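You operate a simulated robot arm through the tools that you are given. There is no shell and no other tool. Be economical: measure what you need, move in short steps, check, and stop when the job is done.

You are at the controls of a simulated robot arm. One attempt, no reset.

## Task
Stop the chiller, brush the fluff off guards 1 and 3, then start it again.
Fine: use the brown brush and put it back on the plywood bench; the guards stay latched; wait till it shows RUNNING. What is to be rubbed or washed off counts as gone when no trace of it is left.

It is judged by the outcome, as a careful person would: the job done as asked, and still so three seconds after it is handed in. It fails if anything else is knocked over, pushed out of place, dropped, spilled or broken.

## Robot
A 7-joint arm with a two-finger parallel gripper on a trunk, on a base that drives. Base frame: it is fixed to the floor where the robot stands at the start and does not move with it; the origin is under the middle of the robot, x ahead of it, y to its left, z up. Units: m, rad, N and s.
With the tool pointing down near the work surface it reaches from about 0.42 to 0.9 m from the robot's upright axis, wherever it stands. Its first joint turns from -0.297 to 2.199 rad. Places, roughly: chiller [1.5, -1, 1.4]; chiller start button [0.7, 0.1, 1.3]; control door [0.6, 0, 1]; emergency stop [0.5, -0.5, 1.4]; fan switch [0.6, -0.1, 1]; guard one [0, -2.1, 0.9]; guard three [0.4, -1, 0.9]; guard two [0.2, -1.6, 0.9]; heater switch [0.7, 0, 1]; latch one [0.1, -1.9, 1]; latch three [0.4, -0.8, 1]; latch two [0.1, -1.8, 1]; panel display [0.7, 0, 1.4]; stop button [0.7, 0, 1.3]; top of the plywood bench [-0.5, 0.9, 0.8]. Payload 1.57 kg.
Tool frame: the origin (TCP) lies between the finger pads and is the grasp point; the fingertips stand 0.03 m ahead of it; z points along the fingers, y is the line along which they close. Largest opening 0.08 m; finger width 0.017, thickness 0.012; the body of the gripper, 0.04 by 0.082 m, starts 0.08 m behind the TCP.
Orientation is that of the tool frame in the base frame, as a unit quaternion [w, x, y, z]. With the fingers straight down and closing along the base's y, the tool's x points along the base's -x, its y along +y and its z along -z.

## Interface
- The arm moves only by the tool move_arm. Its argument "plan" is a list of rows, each an object (a shift or turn left out is 0, a gripper value left out holds the last) with "claw": the finger opening in m, from 0 to 0.08; "linear": the shift along the base's x, y, z in m, a list of three; "dr": the turn, a rotation vector about the base's x, y, z in rad, a list of three. In form: [{"claw": claw, "linear": [tx, ty, tz], "dr": [rx, ry, rz]}, ...]. A call has 1 to 10 rows; each row is the pose to reach, as a shift and turn from the pose commanded when the call began. Each row takes 0.2 s and may step no farther than 0.05 m and 0.15 rad from the row before; otherwise, or with a gripper value out of range, the whole call is refused. A pose out of reach is approached as far as the arm can. The call stops where the force on the tool passes 90 N (or 10 N more than at its start, if that is more) or the arm is blocked; 0.2 s more then pass. Each finger travels about 0.045 m/s and halts on what it meets, pressing with about 40 N; the grip force reading is that of the motor and also rises with nothing between the fingers. The clock runs only during rows and for 0.2 s after the last one: add rows that repeat a pose to give the fingers time. It gives the time, the measured TCP pose, the force on the tool (base axes), the opening and the grip force at its end, in the units of the frame above (readings bear some noise), with the torque about the TCP (base axes, N m) and any sound that the robot's microphone picked up.
- Cameras (640 x 400 px; columns grow to the right, rows downward): "scene" is now at [0.0065, -0.1964, 1.3528]; the picture's right is [0.33, -0.94, 0.00], its down [-0.50, -0.18, -0.85] and it looks along [0.80, 0.28, -0.53] (base axes); focal length 214 px, centre (320, 200). "wrist" rides on the gripper at [0.072, -0.007, -0.122] in the tool frame; the picture's right is [0.09, 1.00, 0.00], its down [-0.84, 0.08, -0.54] and it looks along [-0.54, 0.05, 0.84] (tool axes); focal length 238 px, centre (320, 200). There is no depth. A picture from a camera that has moved, and an enlarged one, comes with that camera's place and axes in the base frame and with its lens.
- capture(camera): a new picture of that camera. No time passes.
- lift_body(by): slides the trunk up (or, below 0, down) by that many m; the arm and the scene camera ride with it, the base frame stays. It gives what a move gives, with no picture.
- base_move(legs): drives the robot by 1 to 6 legs, each [ahead, left, turn to the left] in m, m and rad, along the robot's own axes; the way and the turn of a leg run together, so that a leg with both is an arc; at most 1.5 m and 3.142 rad a leg. The arm and the cameras ride along, it lands a little off, and it stops where it bumps. It gives what a move gives.
- aim_head(pan, tilt): turns the head with the scene camera to pan (to the left, within 1.902 rad either way) and tilt (down, from -0.506 to 1.204), counted from straight ahead of the robot. It gives what a move gives.
- zoom(camera, box): a new picture of the part [left, top, right, bottom] of that camera's present view, enlarged. No time passes.
- job_done(): hands the job in; it is judged then, once.

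Work in short steps. Places have to be worked out from the pictures, the camera data and where the tool is seen: move nearer, look again, correct. Check each grasp and each placing, and mend what went wrong. You have 120 turns and 98 pictures in all, those below and enlarged ones among them. Open the gripper and draw the arm clear of the work before you hand the job in, unless the task says otherwise; then end with one line.

The tools are called by a JSON object that holds its "op" and its "data". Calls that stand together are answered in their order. move_arm: Moves the arm, as the interface text tells. Its arguments: {"type":"object","properties":{"plan":{"type":"array"}},"required":["plan"]} The other tools are called the same way: lift_body (by) slides the trunk up or down; base_move (legs) drives the base; aim_head (pan, tilt) turns the head that bears the scene camera; capture (camera) takes a picture; zoom (camera, box) takes an enlarged picture of a part of a camera's view; job_done () hands the job in.

At the start:

```text
clock: 0.0
tcp_pos: [0.5107, -0.0249, 1.38]
tool_rot: [-0.001, 0.001, 1.0, 0.0]
ft_force: [0.1, -0.1, -0.3]
torque: [0.01, 0.01, 0.01]
gripper_width: 0.0801
grasp_force: 0.0
trunk travel left (down, up): [-0.725, 0.065]
robot x, y, heading: [0.0014, 0.0028, 0.001]
head pan, tilt: [0.339, 0.56]
```

scene: 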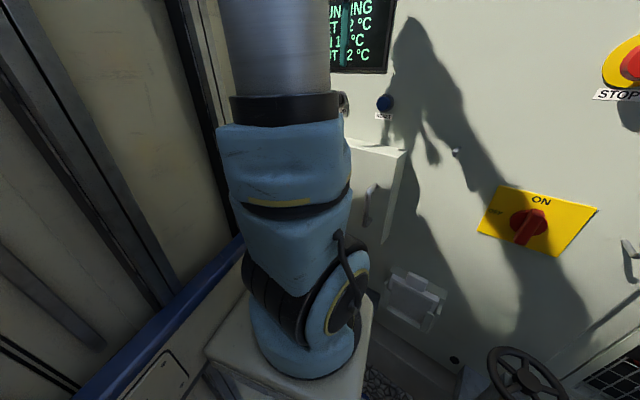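
wrist: 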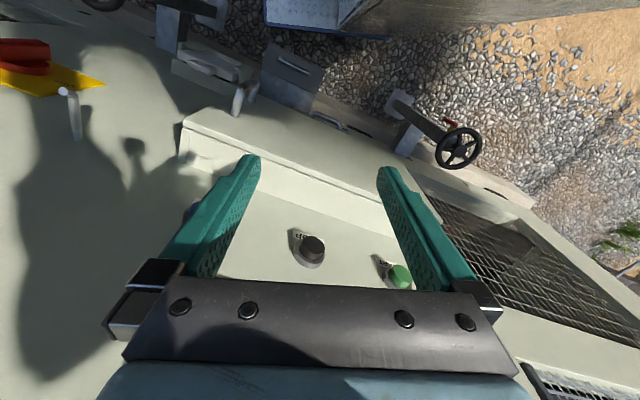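

The arm blocks part of the scene view. I look around with the head first: the panel, then the guards, then the bench.

{"op": "aim_head", "data": {"pan": 0.0, "tilt": 0.1}}

{"op": "capture", "data": {"camera": "scene"}}

{"op": "aim_head", "data": {"pan": -1.1, "tilt": 0.3}}

{"op": "capture", "data": {"camera": "scene"}}

{"op": "aim_head", "data": {"pan": 1.9, "tilt": 0.5}}

{"op": "capture", "data": {"camera": "scene"}}

```text
clock: 0.9
tcp_pos: [0.5117, -0.026, 1.3786]
tool_rot: [0.001, -0.001, 1.0, 0.0]
ft_force: [0.2, -0.6, -0.9]
torque: [0.02, -0.03, 0.01]
gripper_width: 0.0798
grasp_force: 0.0
trunk travel left (down, up): [-0.725, 0.065]
robot x, y, heading: [0.0003, -0.0036, -0.001]
head pan, tilt: [0.0, 0.099]
```

```text
95 pictures are left
camera scene: at [0.0141, -0.2261, 1.3953], right [0.0, -1.0, 0.0], down [-0.1, 0.0, -0.99], along [0.99, 0.0, -0.1], focal length 214 px, centre (320, 200)
```

scene: 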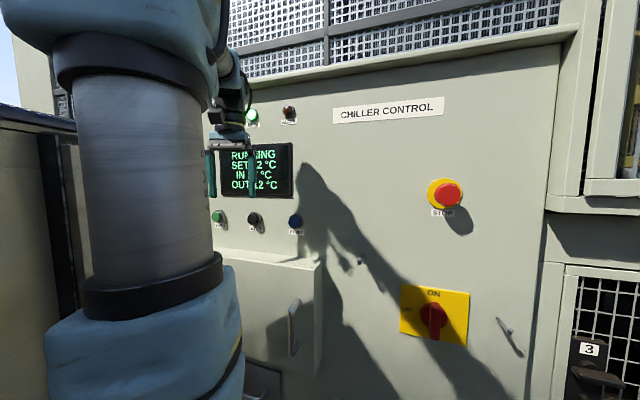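

```text
clock: 2.2
tcp_pos: [0.5119, -0.0258, 1.3792]
tool_rot: [0.0, 0.0, 1.0, 0.0]
ft_force: [-0.1, 0.3, -0.3]
torque: [-0.02, -0.02, 0.02]
gripper_width: 0.0799
grasp_force: 0.1
trunk travel left (down, up): [-0.725, 0.065]
robot x, y, heading: [-0.0025, 0.0007, -0.002]
head pan, tilt: [-1.1, 0.3]
```

```text
94 pictures are left
camera scene: at [-0.0355, -0.3093, 1.3767], right [-0.89, -0.45, 0.0], down [-0.13, 0.26, -0.96], along [0.43, -0.85, -0.3], focal length 214 px, centre (320, 200)
```

scene: 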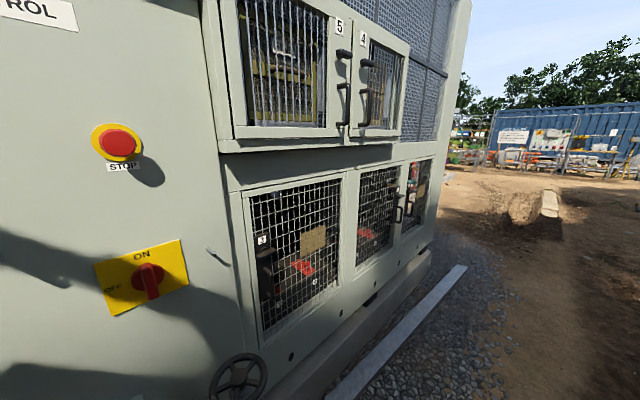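

```text
clock: 4.8
tcp_pos: [0.5116, -0.0262, 1.3797]
tool_rot: [0.0, 0.0, 1.0, 0.0]
ft_force: [0.1, 0.9, 0.5]
torque: [-0.02, -0.01, 0.02]
gripper_width: 0.08
grasp_force: 0.1
trunk travel left (down, up): [-0.725, 0.065]
robot x, y, heading: [-0.001, -0.0009, -0.001]
head pan, tilt: [1.901, 0.499]
```

```text
93 pictures are left
camera scene: at [-0.1074, -0.1401, 1.3583], right [0.95, 0.32, 0.0], down [0.15, -0.45, -0.88], along [-0.28, 0.83, -0.48], focal length 214 px, centre (320, 200)
```

scene: 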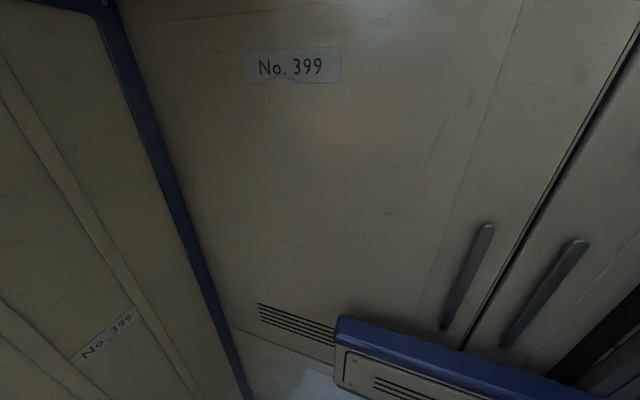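

The labels on the panel need reading; I look ahead again and zoom on the buttons.

{"op": "aim_head", "data": {"pan": 0.2, "tilt": 0.1}}

{"op": "zoom", "data": {"camera": "scene", "box": [230, 80, 390, 180]}}

{"op": "zoom", "data": {"camera": "scene", "box": [230, 180, 390, 280]}}

{"op": "zoom", "data": {"camera": "wrist", "box": [240, 200, 440, 325]}}

```text
clock: 6.6
tcp_pos: [0.5115, -0.0249, 1.3795]
tool_rot: [-0.001, 0.0, 1.0, 0.0]
ft_force: [-0.6, 0.1, -0.6]
torque: [0.0, 0.02, 0.02]
gripper_width: 0.08
grasp_force: 0.1
trunk travel left (down, up): [-0.725, 0.065]
robot x, y, heading: [0.0016, 0.0012, 0.003]
head pan, tilt: [0.201, 0.099]
```

```text
4.00 times, centred on (310, 130) of scene
camera zoom: at [0.0122, -0.2078, 1.3954], right [0.2, -0.98, 0.0], down [-0.1, -0.02, -0.99], along [0.97, 0.2, -0.1], focal length 858 px, centre (360, 480)
```

zoom: 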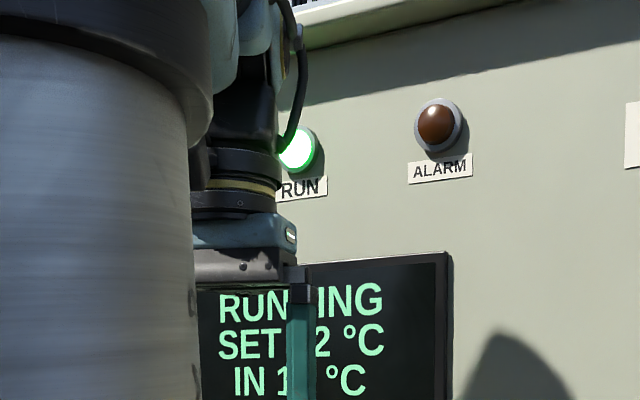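

```text
4.00 times, centred on (310, 230) of scene
camera zoom: at [0.0122, -0.2078, 1.3954], right [0.2, -0.98, 0.0], down [-0.1, -0.02, -0.99], along [0.97, 0.2, -0.1], focal length 858 px, centre (360, 80)
```

zoom: 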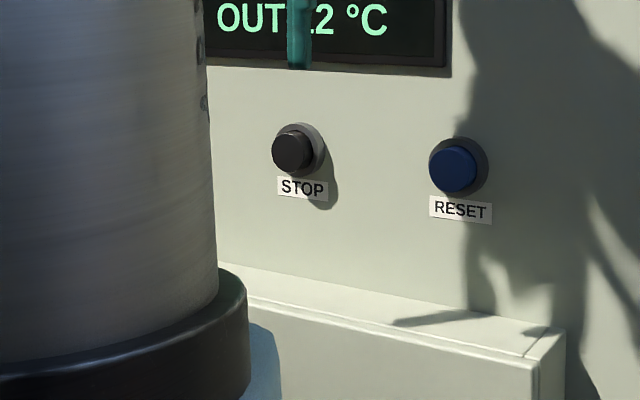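

```text
3.20 times, centred on (340, 262) of wrist
camera zoom: at [0.4402, -0.033, 1.5007], right [-0.09, 1.0, 0.0], down [0.84, 0.08, 0.54], along [0.54, 0.05, -0.84], focal length 763 px, centre (256, 0)
```

zoom: 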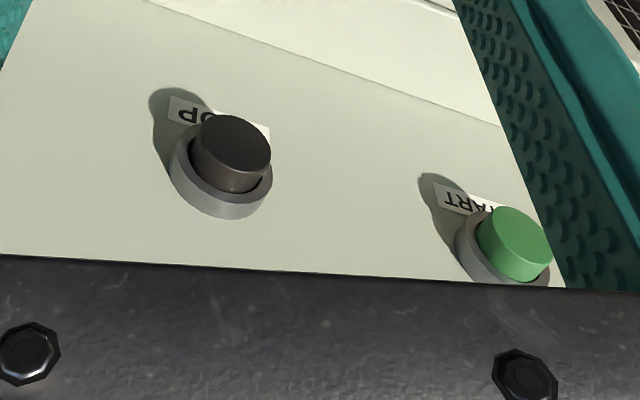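

STOP is the black button, at about (0.663, -0.02, 1.27); START at about (0.70, 0.11, 1.27); the panel faces (-0.96, 0.27, 0). I close the fingers and turn the tool toward the panel.

{"op": "move_arm", "data": {"plan": [{"claw": 0, "dr": [0, -0.15, 0], "linear": [-0.01, 0, 0]}, {"dr": [0, -0.3, 0], "linear": [-0.02, 0, 0]}, {"dr": [0, -0.45, 0], "linear": [-0.03, 0, 0]}, {"dr": [0, -0.6, 0], "linear": [-0.03, 0, 0]}, {"dr": [0, -0.75, 0], "linear": [-0.03, 0, 0]}, {"dr": [0, -0.9, 0], "linear": [-0.03, 0, 0]}, {"dr": [0, -1.05, 0], "linear": [-0.03, 0, 0]}, {"dr": [0, -1.2, 0], "linear": [-0.03, 0, 0]}, {"dr": [0, -1.35, 0], "linear": [-0.03, 0, 0]}, {"dr": [0, -1.5, 0], "linear": [-0.03, 0, 0]}]}}

```text
clock: 8.5
tcp_pos: [0.5896, 0.0685, 1.4739]
tool_rot: [0.662, 0.03, 0.747, 0.059]
ft_force: [0.2, 0.0, -0.7]
torque: [0.02, 0.0, 0.03]
gripper_width: 0.0
grasp_force: 20.5
out of reach, approached as far as the arm can: row 3, 4, 5, 6, 7, 8, 9
trunk travel left (down, up): [-0.725, 0.065]
robot x, y, heading: [-0.0, 0.0014, -0.002]
head pan, tilt: [0.201, 0.099]
stopped in row 9: the arm was blocked; the commanded pose is now the measured one
```

The arm folded too tightly, so I need more distance. Let me see the state before backing off the base.

{"op": "capture", "data": {"camera": "scene"}}

{"op": "aim_head", "data": {"pan": -1.9, "tilt": 0.5}}

{"op": "capture", "data": {"camera": "scene"}}

```text
89 pictures are left
camera scene: at [0.0124, -0.2063, 1.3938], right [0.2, -0.98, 0.0], down [-0.1, -0.02, -0.99], along [0.98, 0.2, -0.1], focal length 214 px, centre (320, 200)
```

scene: 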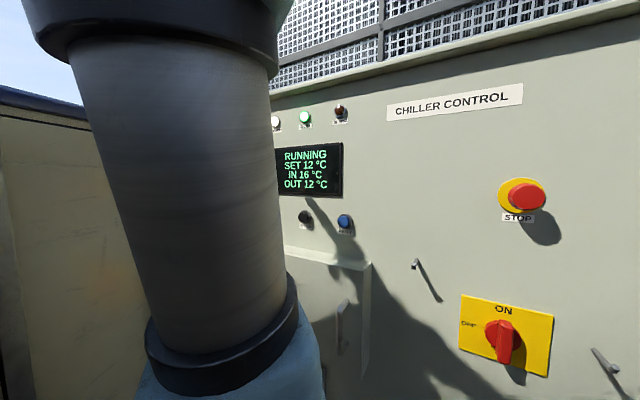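

```text
clock: 10.5
tcp_pos: [0.5891, 0.0686, 1.4739]
tool_rot: [0.66, 0.03, 0.748, 0.057]
ft_force: [0.1, 0.7, -0.3]
torque: [0.01, 0.03, 0.02]
gripper_width: 0.0
grasp_force: 21.4
trunk travel left (down, up): [-0.725, 0.065]
robot x, y, heading: [0.0017, -0.0015, 0.001]
head pan, tilt: [-1.901, 0.499]
```

```text
88 pictures are left
camera scene: at [-0.1078, -0.3115, 1.3586], right [-0.95, 0.32, 0.0], down [0.15, 0.45, -0.88], along [-0.28, -0.83, -0.48], focal length 214 px, centre (320, 200)
```

scene: 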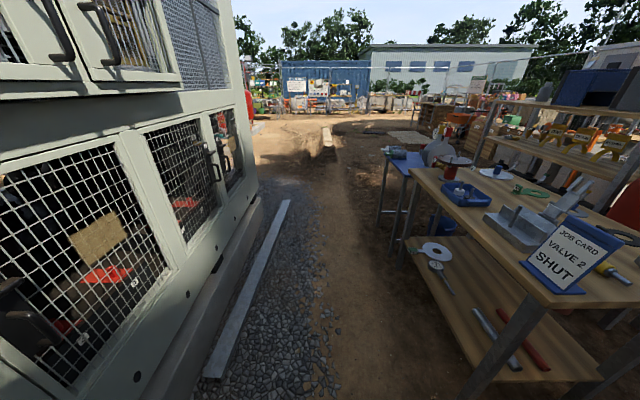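

There is a bench roughly 0.7 m behind, so I back off only 0.15 m, then turn right 0.28 to face the panel squarely.

{"op": "base_move", "data": {"legs": [[-0.15, 0, 0], [0, 0, -0.28]]}}

{"op": "aim_head", "data": {"pan": 0.2, "tilt": 0.1}}

{"op": "capture", "data": {"camera": "scene"}}

{"op": "capture", "data": {"camera": "wrist"}}

```text
clock: 12.0
tcp_pos: [0.449, 0.0647, 1.4733]
tool_rot: [0.662, 0.032, 0.747, 0.056]
ft_force: [-0.2, -1.0, 0.7]
torque: [-0.02, 0.0, -0.01]
gripper_width: 0.0
grasp_force: 20.8
trunk travel left (down, up): [-0.725, 0.065]
robot x, y, heading: [-0.1374, -0.0039, -0.005]
head pan, tilt: [-1.901, 0.499]
stopped in leg 1: the robot was blocked; the commanded pose is now the measured one
```

```text
clock: 14.0
tcp_pos: [0.4488, 0.0645, 1.4742]
tool_rot: [0.661, 0.032, 0.747, 0.057]
ft_force: [0.0, 0.4, -0.7]
torque: [-0.03, 0.02, -0.01]
gripper_width: 0.0
grasp_force: 21.0
trunk travel left (down, up): [-0.725, 0.065]
robot x, y, heading: [-0.1423, 0.0006, -0.004]
head pan, tilt: [0.201, 0.099]
```

```text
87 pictures are left
camera scene: at [-0.1299, -0.2086, 1.3954], right [0.19, -0.98, 0.0], down [-0.1, -0.02, -0.99], along [0.98, 0.19, -0.1], focal length 214 px, centre (320, 200)
```

scene: 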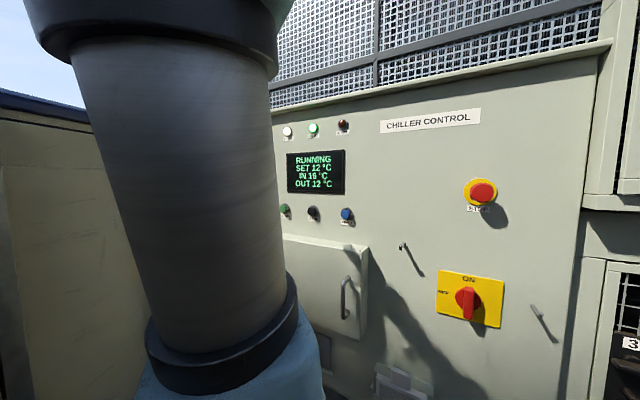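

```text
86 pictures are left
camera wrist: at [0.3194, 0.0605, 1.4158], right [-0.04, 1.0, 0.04], down [-0.44, -0.05, 0.9], along [0.9, 0.02, 0.44], focal length 238 px, centre (320, 200)
```

wrist: 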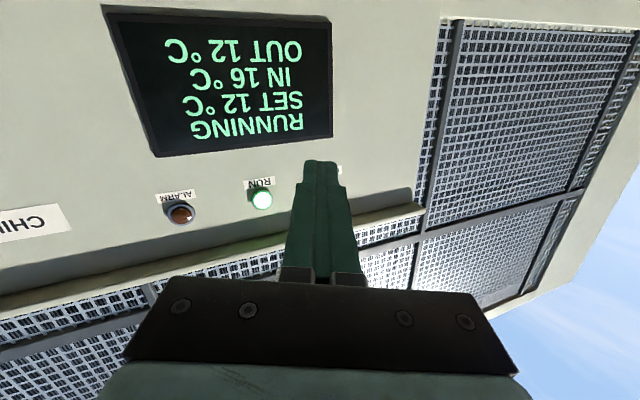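

The base touched something behind at 0.14 m. I go forward a little and then turn.

{"op": "base_move", "data": {"legs": [[0.04, 0, 0], [0, 0, -0.28]]}}

{"op": "aim_head", "data": {"pan": -1.9, "tilt": 0.7}}

{"op": "capture", "data": {"camera": "scene"}}

```text
clock: 15.8
tcp_pos: [0.4819, -0.1038, 1.4736]
tool_rot: [0.662, 0.138, 0.735, -0.038]
ft_force: [0.5, -0.6, 0.8]
torque: [0.0, 0.01, 0.03]
gripper_width: 0.0001
grasp_force: 21.6
trunk travel left (down, up): [-0.725, 0.065]
robot x, y, heading: [-0.1004, -0.0045, -0.289]
head pan, tilt: [0.201, 0.099]
```

```text
clock: 17.8
tcp_pos: [0.4834, -0.1041, 1.474]
tool_rot: [0.663, 0.137, 0.735, -0.038]
ft_force: [0.4, -0.2, 0.3]
torque: [0.0, -0.03, -0.01]
gripper_width: 0.0
grasp_force: 21.2
trunk travel left (down, up): [-0.725, 0.065]
robot x, y, heading: [-0.1015, -0.0012, -0.286]
head pan, tilt: [-1.901, 0.7]
```

```text
85 pictures are left
camera scene: at [-0.2913, -0.264, 1.3406], right [-0.82, 0.58, 0.0], down [0.37, 0.53, -0.77], along [-0.44, -0.62, -0.64], focal length 214 px, centre (320, 200)
```

scene: 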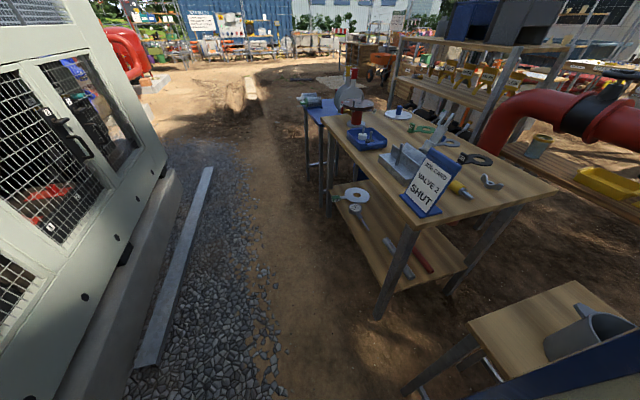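

The small plywood bench stands directly behind, mug still upright. The tool now points nearly square at the panel; I bring it to about 0.1 m in front of STOP.

{"op": "move_arm", "data": {"plan": [{"linear": [0.01, 0.02, -0.034], "dr": [-0.005, -0.02, 0]}, {"linear": [0.02, 0.04, -0.067], "dr": [-0.01, -0.04, 0]}, {"linear": [0.03, 0.06, -0.1], "dr": [-0.016, -0.06, 0]}, {"linear": [0.045, 0.08, -0.135], "dr": [-0.022, -0.08, 0]}, {"linear": [0.055, 0.1, -0.17], "dr": [-0.027, -0.1, 0]}, {"linear": [0.065, 0.117, -0.203], "dr": [-0.032, -0.113, 0]}]}}

{"op": "aim_head", "data": {"pan": 0.2, "tilt": 0.1}}

{"op": "capture", "data": {"camera": "wrist"}}

{"op": "capture", "data": {"camera": "scene"}}

```text
clock: 18.5
tcp_pos: [0.5119, -0.0468, 1.5292]
tool_rot: [0.754, 0.172, 0.633, 0.017]
ft_force: [0.2, 0.2, 0.7]
torque: [0.0, 0.0, 0.0]
gripper_width: 0.0001
grasp_force: 21.3
trunk travel left (down, up): [-0.725, 0.065]
robot x, y, heading: [-0.1009, -0.0021, -0.287]
head pan, tilt: [-1.901, 0.7]
stopped in row 3: the arm was blocked; the commanded pose is now the measured one
```

```text
clock: 20.5
tcp_pos: [0.5119, -0.0459, 1.528]
tool_rot: [0.753, 0.171, 0.635, 0.017]
ft_force: [-0.6, 0.7, -0.3]
torque: [0.01, -0.03, 0.01]
gripper_width: 0.0002
grasp_force: 21.2
trunk travel left (down, up): [-0.725, 0.065]
robot x, y, heading: [-0.1019, 0.0039, -0.289]
head pan, tilt: [0.201, 0.099]
```

```text
84 pictures are left
camera wrist: at [0.407, -0.0075, 1.4407], right [0.21, 0.96, 0.19], down [-0.67, 0.0, 0.74], along [0.71, -0.28, 0.64], focal length 238 px, centre (320, 200)
```

wrist: 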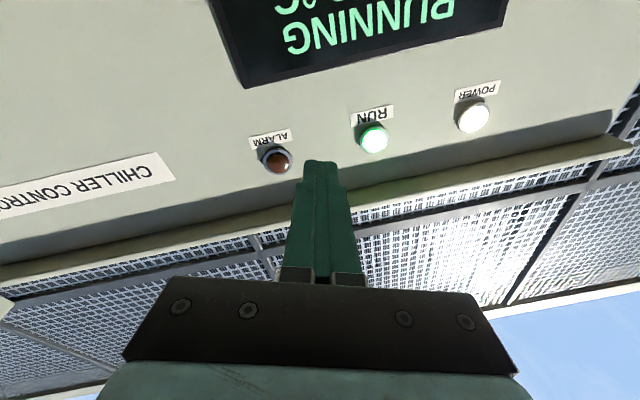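

```text
83 pictures are left
camera scene: at [-0.1522, -0.2034, 1.3955], right [-0.09, -1.0, 0.0], down [-0.1, 0.01, -1.0], along [0.99, -0.09, -0.1], focal length 214 px, centre (320, 200)
```

scene: 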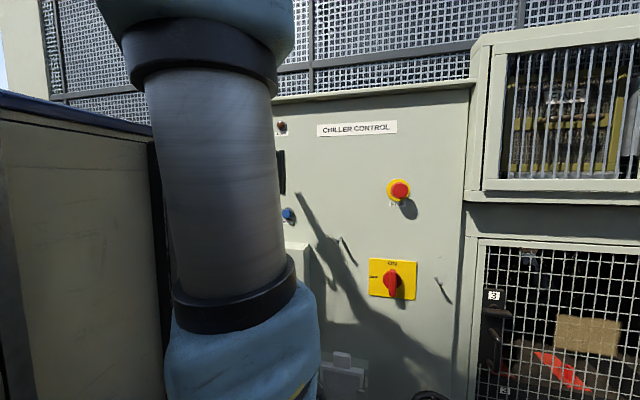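

The wrist joint is at its limit because the shoulder is too high for a level tool. I lower the trunk by 0.25 m so that the forearm lies more level.

{"op": "lift_body", "data": {"by": -0.25}}

{"op": "move_arm", "data": {"plan": [{"linear": [-0.02, 0, 0], "dr": [0.03, 0.1, 0]}, {"linear": [-0.02, 0, 0], "dr": [0.06, 0.2, 0]}, {"linear": [-0.02, 0, 0], "dr": [0.08, 0.29, 0]}]}}

```text
clock: 21.5
tcp_pos: [0.5007, -0.0484, 1.5595]
tool_rot: [0.796, 0.196, 0.571, 0.054]
ft_force: [1.0, 0.1, 0.1]
torque: [-0.01, -0.01, -0.03]
gripper_width: 0.0002
grasp_force: 21.1
trunk travel left (down, up): [-0.664, 0.126]
robot x, y, heading: [-0.1024, -0.0005, -0.291]
head pan, tilt: [0.201, 0.099]
stopped: the arm was blocked; the commanded pose is now the measured one
```

```text
clock: 22.3
tcp_pos: [0.4875, -0.0455, 1.5526]
tool_rot: [0.692, 0.23, 0.683, 0.047]
ft_force: [0.5, 0.9, 0.0]
torque: [0.0, 0.04, 0.02]
gripper_width: 0.0002
grasp_force: 21.7
trunk travel left (down, up): [-0.664, 0.126]
robot x, y, heading: [-0.1032, 0.002, -0.295]
head pan, tilt: [0.201, 0.099]
```

The tool is level now at z 1.55, free of contact. I try lowering the trunk more, in a smaller step.

{"op": "lift_body", "data": {"by": -0.15}}

{"op": "capture", "data": {"camera": "scene"}}

```text
clock: 23.5
tcp_pos: [0.4624, -0.056, 1.5637]
tool_rot: [0.744, 0.256, 0.609, 0.104]
ft_force: [0.4, -1.5, 0.1]
torque: [-0.03, -0.01, -0.01]
gripper_width: 0.0
grasp_force: 21.5
trunk travel left (down, up): [-0.566, 0.224]
robot x, y, heading: [-0.1015, -0.0038, -0.289]
head pan, tilt: [0.201, 0.099]
stopped: the arm was blocked; the commanded pose is now the measured one
```

```text
82 pictures are left
camera scene: at [-0.1509, -0.2044, 1.2326], right [-0.09, -1.0, 0.0], down [-0.1, 0.01, -1.0], along [0.99, -0.09, -0.1], focal length 214 px, centre (320, 200)
```

scene: 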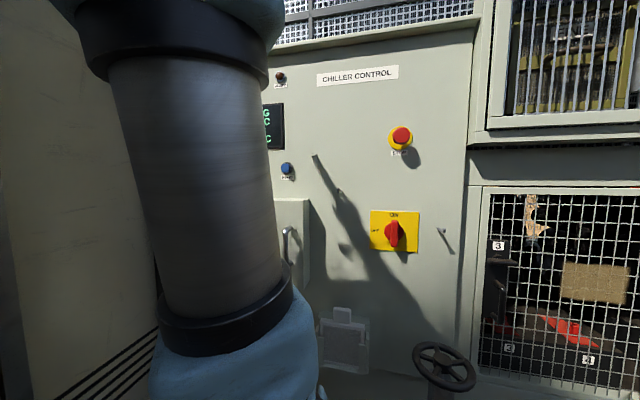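

The arm keeps its commanded pose while the trunk drops, and the fold limit interferes. With the trunk 0.16 m lower, I try moving the TCP forward-down with a slight pitch down.

{"op": "move_arm", "data": {"plan": [{"linear": [0.0, 0.01, -0.03], "dr": [0.03, 0.1, 0]}, {"linear": [0.0, 0.02, -0.06], "dr": [0.06, 0.2, 0]}, {"linear": [0.0, 0.03, -0.09], "dr": [0.09, 0.3, 0]}, {"linear": [0.0, 0.03, -0.12], "dr": [0.12, 0.4, 0]}, {"linear": [0.01, 0.03, -0.15], "dr": [0.12, 0.4, 0]}, {"linear": [0.02, 0.03, -0.18], "dr": [0.12, 0.4, 0]}, {"linear": [0.03, 0.03, -0.21], "dr": [0.12, 0.4, 0]}, {"linear": [0.03, 0.03, -0.24], "dr": [0.12, 0.4, 0]}]}}

{"op": "capture", "data": {"camera": "wrist"}}

```text
clock: 25.0
tcp_pos: [0.4718, -0.09, 1.5089]
tool_rot: [0.655, 0.361, 0.65, 0.133]
ft_force: [-0.2, 0.1, -0.5]
torque: [-0.03, -0.04, 0.0]
gripper_width: 0.0
grasp_force: 21.3
trunk travel left (down, up): [-0.566, 0.224]
robot x, y, heading: [-0.1025, -0.004, -0.29]
head pan, tilt: [0.201, 0.099]
stopped in row 7: the arm was blocked; the commanded pose is now the measured one
```

```text
81 pictures are left
camera wrist: at [0.3632, -0.0123, 1.4621], right [0.31, 0.76, 0.57], down [-0.59, -0.32, 0.74], along [0.75, -0.57, 0.35], focal length 238 px, centre (320, 200)
```

wrist: 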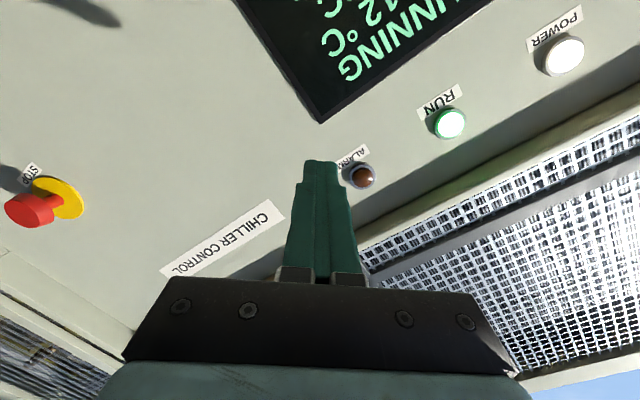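

The folded elbow seems to hit the robot's own mast behind it. I'll instead use a tool tilted about 45° down, which stretches the arm more: first pitch down while moving forward.

{"op": "move_arm", "data": {"plan": [{"linear": [0.015, 0.015, 0.0], "dr": [0.042, 0.133, 0]}, {"linear": [0.03, 0.03, 0.0], "dr": [0.084, 0.267, 0]}, {"linear": [0.045, 0.045, 0.0], "dr": [0.126, 0.4, 0]}, {"linear": [0.06, 0.06, 0.0], "dr": [0.168, 0.533, 0]}, {"linear": [0.07, 0.07, 0.0], "dr": [0.21, 0.666, 0]}]}}

```text
clock: 26.4
tcp_pos: [0.5039, -0.0416, 1.4947]
tool_rot: [0.396, 0.434, 0.804, 0.095]
ft_force: [0.7, -0.5, -0.2]
torque: [-0.01, 0.0, -0.01]
gripper_width: 0.0
grasp_force: 21.3
out of reach, approached as far as the arm can: row 4, 5
trunk travel left (down, up): [-0.566, 0.224]
robot x, y, heading: [-0.1028, -0.0006, -0.289]
head pan, tilt: [0.201, 0.099]
stopped in row 5: the arm was blocked; the commanded pose is now the measured one
```

Tool now points about 42° down but something still limits the arm. I look at the arm itself.

{"op": "aim_head", "data": {"pan": 0.6, "tilt": -0.45}}

{"op": "capture", "data": {"camera": "scene"}}

{"op": "aim_head", "data": {"pan": 0.8, "tilt": 0.5}}

{"op": "capture", "data": {"camera": "scene"}}

```text
clock: 27.4
tcp_pos: [0.5049, -0.043, 1.4942]
tool_rot: [0.396, 0.434, 0.803, 0.095]
ft_force: [-0.1, 0.1, 0.3]
torque: [0.03, -0.03, -0.02]
gripper_width: 0.0001
grasp_force: 21.6
trunk travel left (down, up): [-0.566, 0.224]
robot x, y, heading: [-0.0959, -0.0003, -0.285]
head pan, tilt: [0.6, -0.45]
```

```text
80 pictures are left
camera scene: at [-0.1811, -0.1785, 1.2815], right [0.31, -0.95, 0.0], down [0.42, 0.14, -0.9], along [0.86, 0.27, 0.44], focal length 214 px, centre (320, 200)
```

scene: 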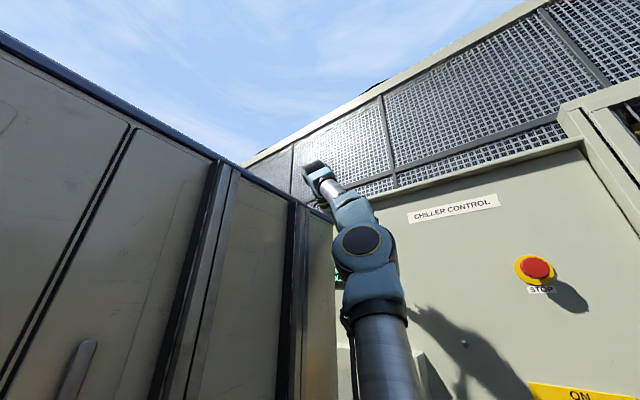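

```text
clock: 28.6
tcp_pos: [0.5058, -0.0431, 1.4943]
tool_rot: [0.397, 0.434, 0.803, 0.095]
ft_force: [-0.8, 0.9, -0.2]
torque: [0.04, 0.0, -0.01]
gripper_width: 0.0002
grasp_force: 21.2
trunk travel left (down, up): [-0.566, 0.224]
robot x, y, heading: [-0.1002, 0.0001, -0.289]
head pan, tilt: [0.799, 0.499]
```

```text
79 pictures are left
camera scene: at [-0.1683, -0.1556, 1.1984], right [0.49, -0.87, 0.0], down [-0.41, -0.23, -0.88], along [0.77, 0.43, -0.47], focal length 214 px, centre (320, 200)
```

scene: 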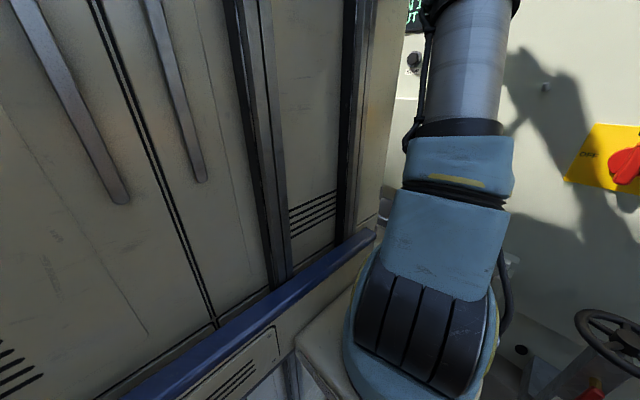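

I now judge the arm's shoulder to be ~0.25 m ahead of the robot's middle, so it simply stands too close to the panel. I'll retract to a compact tool-down pose, then re-park the robot with the panel on its left.

{"op": "move_arm", "data": {"plan": [{"linear": [-0.01, 0, 0], "dr": [0.04, 0.13, 0]}, {"linear": [-0.02, 0, 0], "dr": [0.08, 0.26, 0]}, {"linear": [-0.03, 0, 0], "dr": [0.12, 0.39, 0]}, {"linear": [-0.04, 0, 0], "dr": [0.16, 0.52, 0]}, {"linear": [-0.05, 0, 0], "dr": [0.2, 0.65, 0]}, {"linear": [-0.05, 0, 0], "dr": [0.2, 0.65, 0]}]}}

{"op": "lift_body", "data": {"by": 0.22}}

{"op": "aim_head", "data": {"pan": 0.3, "tilt": -0.1}}

{"op": "capture", "data": {"camera": "scene"}}

```text
clock: 30.0
tcp_pos: [0.4196, -0.0586, 1.3836]
tool_rot: [0.07, 0.472, 0.878, 0.027]
ft_force: [-0.6, 0.8, -0.1]
torque: [0.01, -0.01, 0.0]
gripper_width: 0.0
grasp_force: 21.2
out of reach, approached as far as the arm can: row 1, 2, 3, 4, 5, 6
trunk travel left (down, up): [-0.566, 0.224]
robot x, y, heading: [-0.1002, -0.002, -0.292]
head pan, tilt: [0.799, 0.499]
```

```text
clock: 32.3
tcp_pos: [0.4187, -0.0604, 1.6031]
tool_rot: [0.07, 0.471, 0.879, 0.027]
ft_force: [-0.3, 0.7, 0.9]
torque: [-0.04, 0.02, -0.07]
gripper_width: 0.0
grasp_force: 21.4
trunk travel left (down, up): [-0.786, 0.004]
robot x, y, heading: [-0.1054, -0.0019, -0.285]
head pan, tilt: [0.799, 0.499]
```

```text
clock: 33.3
tcp_pos: [0.4193, -0.0594, 1.6029]
tool_rot: [0.07, 0.472, 0.879, 0.027]
ft_force: [-0.7, -0.1, 0.2]
torque: [-0.02, 0.06, -0.02]
gripper_width: 0.0
grasp_force: 21.3
trunk travel left (down, up): [-0.786, 0.004]
robot x, y, heading: [-0.1027, 0.0036, -0.286]
head pan, tilt: [0.3, -0.099]
```

```text
78 pictures are left
camera scene: at [-0.155, -0.1935, 1.4742], right [0.01, -1.0, 0.0], down [0.1, 0.0, -1.0], along [1.0, 0.01, 0.1], focal length 214 px, centre (320, 200)
```

scene: 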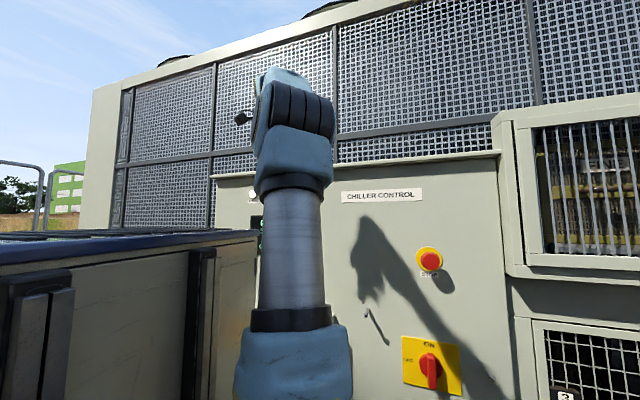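

The arm is compact and high now. I turn the robot right in steps, looking as I go.

{"op": "base_move", "data": {"legs": [[0, 0, -0.75]]}}

{"op": "aim_head", "data": {"pan": -1.3, "tilt": 0.6}}

{"op": "capture", "data": {"camera": "scene"}}

```text
clock: 35.8
tcp_pos: [0.2317, -0.4071, 1.6036]
tool_rot: [0.075, 0.768, 0.636, -0.002]
ft_force: [0.1, 1.0, -0.1]
torque: [-0.04, 0.0, -0.03]
gripper_width: 0.0
grasp_force: 21.0
trunk travel left (down, up): [-0.786, 0.004]
robot x, y, heading: [-0.1008, 0.0028, -1.061]
head pan, tilt: [0.3, -0.099]
```

```text
clock: 37.4
tcp_pos: [0.2309, -0.4062, 1.6026]
tool_rot: [0.075, 0.768, 0.636, -0.002]
ft_force: [-0.1, -0.5, -0.4]
torque: [-0.03, -0.05, 0.01]
gripper_width: 0.0001
grasp_force: 21.4
trunk travel left (down, up): [-0.786, 0.004]
robot x, y, heading: [-0.1002, -0.0008, -1.057]
head pan, tilt: [-1.3, 0.6]
```

```text
77 pictures are left
camera scene: at [-0.4023, -0.1019, 1.4103], right [-0.7, 0.71, 0.0], down [0.4, 0.4, -0.83], along [-0.59, -0.58, -0.56], focal length 214 px, centre (320, 200)
```

scene: 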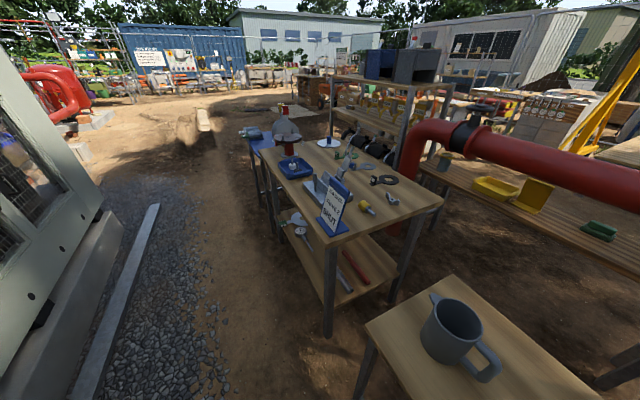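

No hit so far. I turn further to have the wall on the left, then look for the bench and brush.

{"op": "base_move", "data": {"legs": [[0, 0, -0.79]]}}

{"op": "aim_head", "data": {"pan": -1.4, "tilt": 0.6}}

{"op": "capture", "data": {"camera": "scene"}}

{"op": "capture", "data": {"camera": "wrist"}}

```text
clock: 40.0
tcp_pos: [-0.1656, -0.522, 1.6026]
tool_rot: [0.068, 0.956, 0.283, -0.032]
ft_force: [0.6, 0.0, 0.5]
torque: [-0.02, 0.0, 0.04]
gripper_width: 0.0
grasp_force: 21.7
trunk travel left (down, up): [-0.786, 0.004]
robot x, y, heading: [-0.1009, -0.0011, -1.875]
head pan, tilt: [-1.3, 0.6]
```

```text
clock: 40.6
tcp_pos: [-0.1656, -0.521, 1.6028]
tool_rot: [0.069, 0.956, 0.283, -0.031]
ft_force: [-0.2, 0.9, 0.5]
torque: [-0.01, -0.05, 0.02]
gripper_width: 0.0
grasp_force: 21.3
trunk travel left (down, up): [-0.786, 0.004]
robot x, y, heading: [-0.104, -0.0029, -1.867]
head pan, tilt: [-1.4, 0.6]
```

```text
76 pictures are left
camera scene: at [-0.3837, 0.1586, 1.4102], right [0.13, 0.99, 0.0], down [0.56, -0.07, -0.83], along [-0.82, 0.11, -0.56], focal length 214 px, centre (320, 200)
```

scene: 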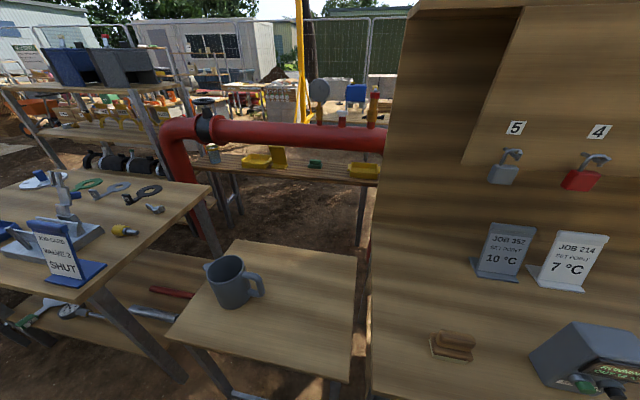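

```text
75 pictures are left
camera wrist: at [-0.1068, -0.4604, 1.7149], right [0.62, -0.78, 0.1], down [-0.65, -0.43, 0.63], along [-0.44, -0.46, -0.77], focal length 238 px, centre (320, 200)
```

wrist: 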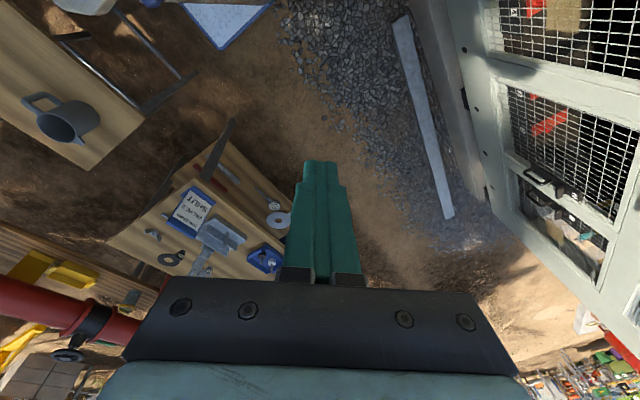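

The plywood bench with a backboard shows on the right, with a brown brush at (452, 346). I zoom on it and look further right along the bench.

{"op": "zoom", "data": {"camera": "scene", "box": [380, 280, 540, 380]}}

{"op": "aim_head", "data": {"pan": -1.9, "tilt": 0.75}}

{"op": "capture", "data": {"camera": "scene"}}

```text
4.00 times, centred on (460, 330) of scene
camera zoom: at [-0.3837, 0.1586, 1.4102], right [0.13, 0.99, 0.0], down [0.56, -0.07, -0.83], along [-0.82, 0.11, -0.56], focal length 858 px, centre (-240, -320)
```

zoom: 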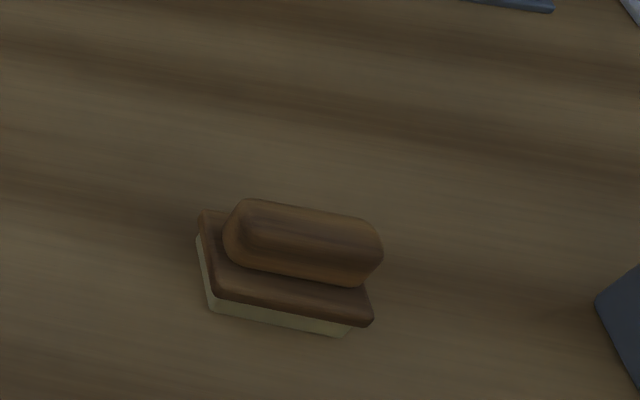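

```text
clock: 41.5
tcp_pos: [-0.1666, -0.5221, 1.6031]
tool_rot: [0.069, 0.956, 0.282, -0.03]
ft_force: [-0.6, -0.6, 0.0]
torque: [0.02, 0.02, -0.02]
gripper_width: 0.0
grasp_force: 21.3
trunk travel left (down, up): [-0.786, 0.004]
robot x, y, heading: [-0.1043, -0.0011, -1.87]
head pan, tilt: [-1.901, 0.75]
```

```text
73 pictures are left
camera scene: at [-0.3631, 0.196, 1.3974], right [0.59, 0.81, 0.0], down [0.55, -0.4, -0.73], along [-0.59, 0.43, -0.68], focal length 214 px, centre (320, 200)
```

scene: 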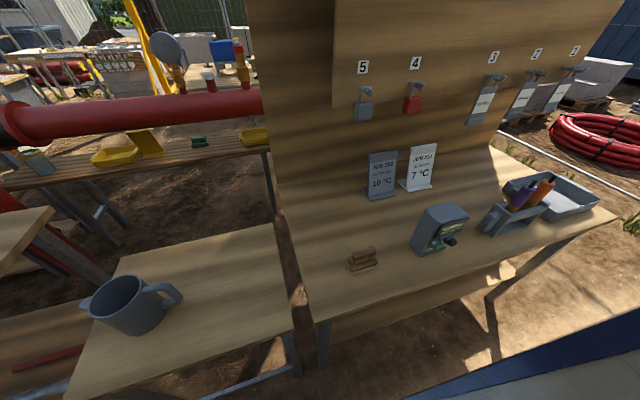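

Brush at about (-0.571, 0.509, 0.83); bench edge runs parallel to the chiller, 1.23 m from it. I back up ~0.38 m along the alley so the STOP button lies to the left of the shoulder.

{"op": "base_move", "data": {"legs": [[-0.38, 0, 0]]}}

{"op": "aim_head", "data": {"pan": 0.9, "tilt": 0.2}}

{"op": "capture", "data": {"camera": "scene"}}

```text
clock: 43.9
tcp_pos: [-0.0531, -0.161, 1.6022]
tool_rot: [0.069, 0.956, 0.285, -0.032]
ft_force: [-0.4, 0.4, -0.4]
torque: [0.02, 0.02, -0.01]
gripper_width: 0.0
grasp_force: 21.6
trunk travel left (down, up): [-0.786, 0.004]
robot x, y, heading: [0.009, 0.3622, -1.865]
head pan, tilt: [-1.901, 0.75]
```

```text
clock: 46.4
tcp_pos: [-0.0538, -0.1609, 1.6034]
tool_rot: [0.069, 0.956, 0.284, -0.031]
ft_force: [0.0, -0.1, -0.7]
torque: [0.01, 0.01, 0.02]
gripper_width: 0.0
grasp_force: 21.7
trunk travel left (down, up): [-0.786, 0.004]
robot x, y, heading: [0.0101, 0.364, -1.864]
head pan, tilt: [0.901, 0.201]
```

```text
72 pictures are left
camera scene: at [-0.1329, 0.4312, 1.447], right [-0.82, -0.57, 0.0], down [-0.11, 0.16, -0.98], along [0.56, -0.81, -0.2], focal length 214 px, centre (320, 200)
```

scene: 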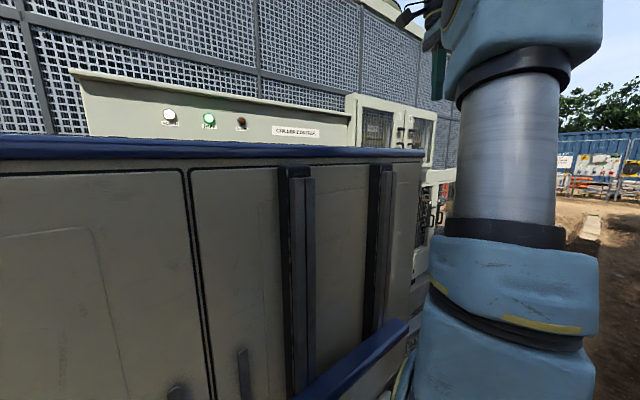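

The body stands between the camera and the panel; the shoulder is roughly 0.27 ahead and 0.1 right of the robot's middle. I back 0.12 m more so the arm swings clear of the body front, then carry the hand towards the panel with yaw.

{"op": "base_move", "data": {"legs": [[-0.12, 0, 0]]}}

{"op": "move_arm", "data": {"plan": [{"linear": [0.035, 0.02, 0], "dr": [0, 0, 0.1]}, {"linear": [0.075, 0.04, 0], "dr": [0, 0, 0.2]}, {"linear": [0.115, 0.06, 0], "dr": [0, 0, 0.3]}, {"linear": [0.155, 0.08, 0], "dr": [0, 0, 0.4]}, {"linear": [0.195, 0.095, 0], "dr": [0, 0, 0.5]}, {"linear": [0.235, 0.11, 0], "dr": [0, 0, 0.6]}, {"linear": [0.275, 0.12, 0], "dr": [0, 0, 0.7]}, {"linear": [0.32, 0.125, 0], "dr": [0, 0, 0.8]}]}}

{"op": "capture", "data": {"camera": "wrist"}}

```text
clock: 47.6
tcp_pos: [-0.0169, -0.0451, 1.6033]
tool_rot: [0.068, 0.955, 0.286, -0.03]
ft_force: [0.6, 0.3, 0.0]
torque: [0.0, -0.06, 0.02]
gripper_width: 0.0002
grasp_force: 21.1
trunk travel left (down, up): [-0.786, 0.004]
robot x, y, heading: [0.0424, 0.4751, -1.865]
head pan, tilt: [0.901, 0.201]
```

```text
clock: 49.5
tcp_pos: [0.1985, 0.099, 1.5834]
tool_rot: [0.076, 0.781, 0.62, -0.003]
ft_force: [0.1, 0.3, -0.1]
torque: [-0.06, 0.03, 0.0]
gripper_width: 0.0
grasp_force: 21.7
out of reach, approached as far as the arm can: row 5, 6, 7, 8
trunk travel left (down, up): [-0.786, 0.004]
robot x, y, heading: [0.0426, 0.4763, -1.86]
head pan, tilt: [0.901, 0.201]
```

```text
71 pictures are left
camera wrist: at [0.1976, 0.1828, 1.6952], right [0.99, -0.13, 0.1], down [-0.17, -0.76, 0.63], along [0.0, -0.64, -0.77], focal length 238 px, centre (320, 200)
```

wrist: 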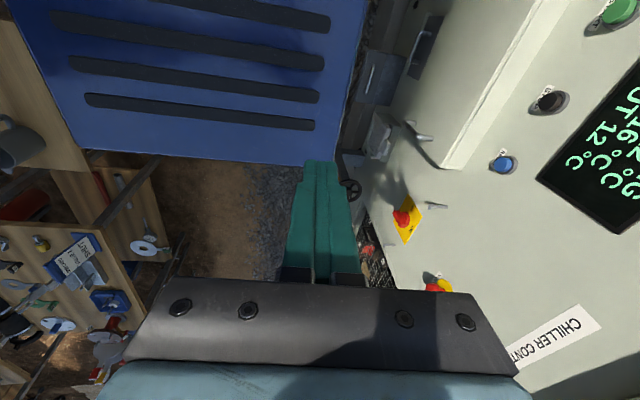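

The wrist view shows the robot's own blue-topped body beneath the hand. I need to know exactly where the arm's axis is relative to the body, so I look down at its base.

{"op": "aim_head", "data": {"pan": 0.2, "tilt": 1.0}}

{"op": "capture", "data": {"camera": "scene"}}

{"op": "aim_head", "data": {"pan": 0.5, "tilt": -0.3}}

{"op": "capture", "data": {"camera": "scene"}}

```text
clock: 50.6
tcp_pos: [0.1986, 0.0972, 1.5833]
tool_rot: [0.076, 0.782, 0.619, -0.003]
ft_force: [-0.4, -0.8, -0.3]
torque: [0.0, 0.04, 0.04]
gripper_width: 0.0001
grasp_force: 22.0
trunk travel left (down, up): [-0.786, 0.004]
robot x, y, heading: [0.0494, 0.4758, -1.862]
head pan, tilt: [0.201, 1.0]
```

```text
70 pictures are left
camera scene: at [-0.1575, 0.5537, 1.3783], right [-1.0, 0.09, 0.0], down [0.08, 0.84, -0.54], along [-0.05, -0.54, -0.84], focal length 214 px, centre (320, 200)
```

scene: 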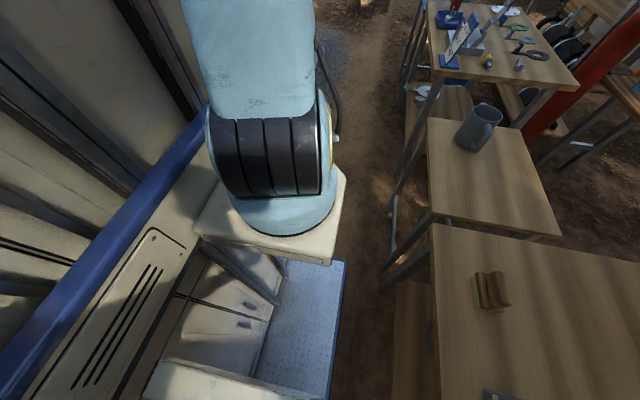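

```text
clock: 52.0
tcp_pos: [0.1974, 0.097, 1.5832]
tool_rot: [0.076, 0.781, 0.62, -0.003]
ft_force: [-0.2, -0.5, 0.7]
torque: [-0.03, 0.0, 0.01]
gripper_width: 0.0002
grasp_force: 21.5
trunk travel left (down, up): [-0.786, 0.004]
robot x, y, heading: [0.0421, 0.4728, -1.863]
head pan, tilt: [0.499, -0.3]
```

```text
69 pictures are left
camera scene: at [-0.135, 0.5461, 1.4909], right [-0.98, -0.21, 0.0], down [0.06, -0.29, -0.96], along [0.2, -0.94, 0.29], focal length 214 px, centre (320, 200)
```

scene: 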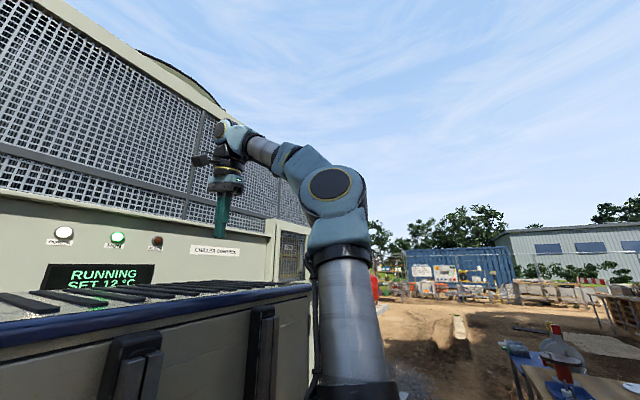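

Now it's clear: the arm sits on the right flank of a tall body (top z≈1.38). The best stance is facing the panel obliquely, with the button some 30° left of the robot's nose. I shift 4 cm towards the panel and turn left 0.88.

{"op": "base_move", "data": {"legs": [[0, 0.04, 0], [0, 0, 0.88]]}}

{"op": "aim_head", "data": {"pan": 0.5, "tilt": 0.1}}

{"op": "capture", "data": {"camera": "scene"}}

```text
clock: 55.2
tcp_pos: [0.4724, 0.337, 1.5838]
tool_rot: [0.07, 0.447, 0.891, 0.03]
ft_force: [0.7, 0.4, 0.3]
torque: [0.01, -0.02, 0.02]
gripper_width: 0.0
grasp_force: 21.2
trunk travel left (down, up): [-0.786, 0.004]
robot x, y, heading: [0.0833, 0.4675, -0.993]
head pan, tilt: [0.499, -0.3]
```

```text
clock: 56.0
tcp_pos: [0.4713, 0.3379, 1.5839]
tool_rot: [0.069, 0.447, 0.891, 0.03]
ft_force: [0.7, -0.3, 0.5]
torque: [0.02, 0.02, -0.02]
gripper_width: 0.0001
grasp_force: 21.6
trunk travel left (down, up): [-0.786, 0.004]
robot x, y, heading: [0.0841, 0.4667, -0.991]
head pan, tilt: [0.499, 0.099]
```

```text
68 pictures are left
camera scene: at [-0.0709, 0.3665, 1.4565], right [-0.47, -0.88, 0.0], down [-0.09, 0.05, -1.0], along [0.88, -0.47, -0.1], focal length 214 px, centre (320, 200)
```

scene: 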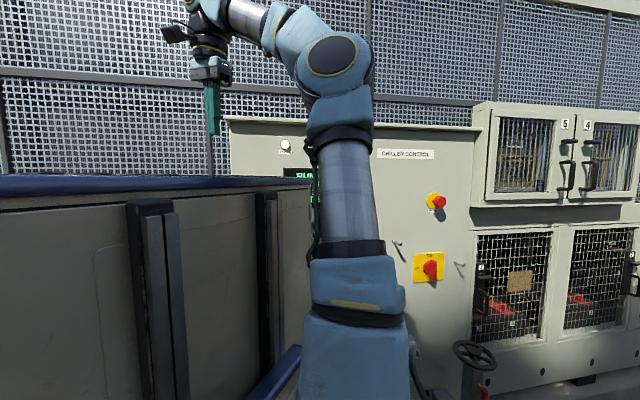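

Good view. I move the tool-down hand along the panel to in front of STOP, yawing it to face the panel.

{"op": "move_arm", "data": {"plan": [{"linear": [0, -0.035, -0.01], "dr": [0, 0, 0.08]}, {"linear": [0, -0.07, -0.02], "dr": [0, 0, 0.16]}, {"linear": [0, -0.105, -0.03], "dr": [0, 0, 0.24]}, {"linear": [0, -0.14, -0.04], "dr": [0, 0, 0.32]}, {"linear": [0, -0.175, -0.05], "dr": [0, 0, 0.4]}, {"linear": [0, -0.21, -0.06], "dr": [0, 0, 0.48]}, {"linear": [0, -0.245, -0.07], "dr": [0, 0, 0.56]}, {"linear": [0, -0.28, -0.08], "dr": [0, 0, 0.65]}, {"linear": [0, -0.3, -0.08], "dr": [0, 0, 0.65]}]}}

{"op": "lift_body", "data": {"by": -0.2}}

```text
clock: 58.0
tcp_pos: [0.4731, 0.0402, 1.5041]
tool_rot: [0.056, 0.138, 0.987, 0.051]
ft_force: [1.3, 0.2, -0.2]
torque: [-0.02, -0.01, 0.02]
gripper_width: 0.0001
grasp_force: 20.8
trunk travel left (down, up): [-0.786, 0.004]
robot x, y, heading: [0.0842, 0.4637, -0.987]
head pan, tilt: [0.499, 0.099]
```

```text
clock: 60.2
tcp_pos: [0.4729, 0.0391, 1.3037]
tool_rot: [0.056, 0.139, 0.987, 0.05]
ft_force: [0.1, -0.1, 0.7]
torque: [0.0, 0.0, -0.03]
gripper_width: 0.0001
grasp_force: 21.0
trunk travel left (down, up): [-0.586, 0.204]
robot x, y, heading: [0.0845, 0.4665, -0.993]
head pan, tilt: [0.499, 0.099]
```

All reached cleanly. Now I pitch the tool up to level at this spot.

{"op": "move_arm", "data": {"plan": [{"dr": [-0.04, -0.141, -0.017]}, {"dr": [-0.08, -0.282, -0.034]}, {"dr": [-0.12, -0.422, -0.052]}, {"dr": [-0.16, -0.563, -0.069]}, {"dr": [-0.2, -0.704, -0.086]}, {"dr": [-0.241, -0.845, -0.103]}, {"dr": [-0.281, -0.985, -0.121]}, {"dr": [-0.321, -1.126, -0.138]}, {"dr": [-0.361, -1.267, -0.155]}, {"dr": [-0.401, -1.408, -0.172]}]}}

{"op": "capture", "data": {"camera": "wrist"}}

```text
clock: 62.4
tcp_pos: [0.4776, 0.0351, 1.3029]
tool_rot: [0.705, 0.138, 0.693, -0.059]
ft_force: [0.3, -0.1, 1.0]
torque: [0.01, 0.01, 0.01]
gripper_width: 0.0
grasp_force: 21.5
out of reach, approached as far as the arm can: row 8, 9, 10
trunk travel left (down, up): [-0.586, 0.204]
robot x, y, heading: [0.082, 0.4664, -0.992]
head pan, tilt: [0.499, 0.099]
```

```text
67 pictures are left
camera wrist: at [0.3613, 0.0697, 1.2289], right [0.28, 0.96, 0.02], down [-0.53, 0.13, 0.84], along [0.8, -0.24, 0.54], focal length 238 px, centre (320, 200)
```

wrist: 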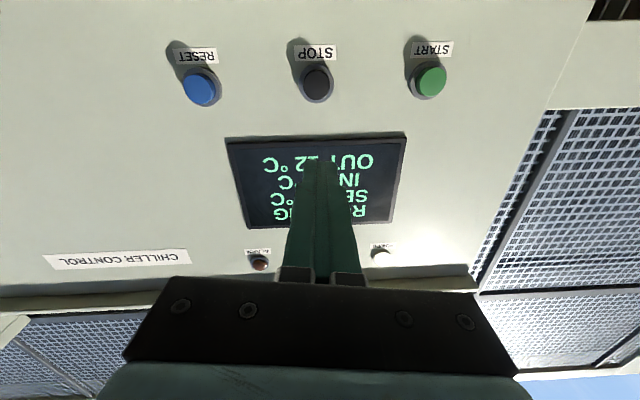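

Tool is level and aligned; STOP lies 0.16 m ahead of the tips, 3.6 cm lower. I lower and approach, then press gently.

{"op": "move_arm", "data": {"plan": [{"linear": [0, 0, -0.036]}, {"linear": [0.048, -0.0137, -0.036]}, {"linear": [0.096, -0.0274, -0.036]}, {"linear": [0.144, -0.041, -0.036]}, {"linear": [0.154, -0.044, -0.036]}, {"linear": [0.159, -0.0453, -0.036]}, {"linear": [0.164, -0.0467, -0.036]}, {"linear": [0.169, -0.048, -0.036]}, {"linear": [0.169, -0.048, -0.036]}]}}

{"op": "capture", "data": {"camera": "wrist"}}

```text
clock: 64.4
tcp_pos: [0.6415, -0.014, 1.2661]
tool_rot: [0.705, 0.14, 0.693, -0.061]
ft_force: [-60.0, 9.8, -7.9]
torque: [-0.1, 0.23, -0.4]
gripper_width: 0.0
grasp_force: 21.0
trunk travel left (down, up): [-0.586, 0.204]
robot x, y, heading: [0.0807, 0.4638, -0.99]
head pan, tilt: [0.499, 0.099]
```

```text
66 pictures are left
camera wrist: at [0.5245, 0.0204, 1.1936], right [0.28, 0.96, 0.02], down [-0.53, 0.13, 0.84], along [0.8, -0.25, 0.54], focal length 238 px, centre (320, 200)
```

wrist: 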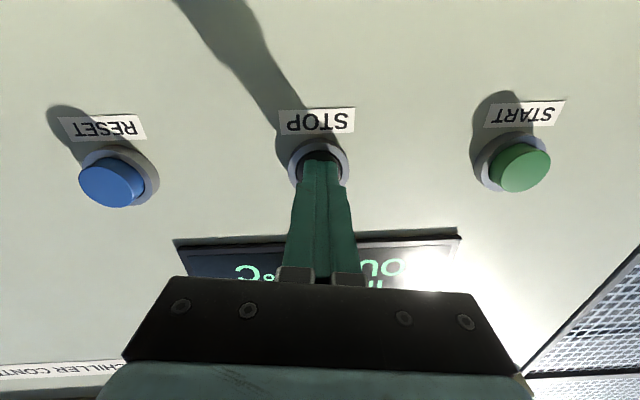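

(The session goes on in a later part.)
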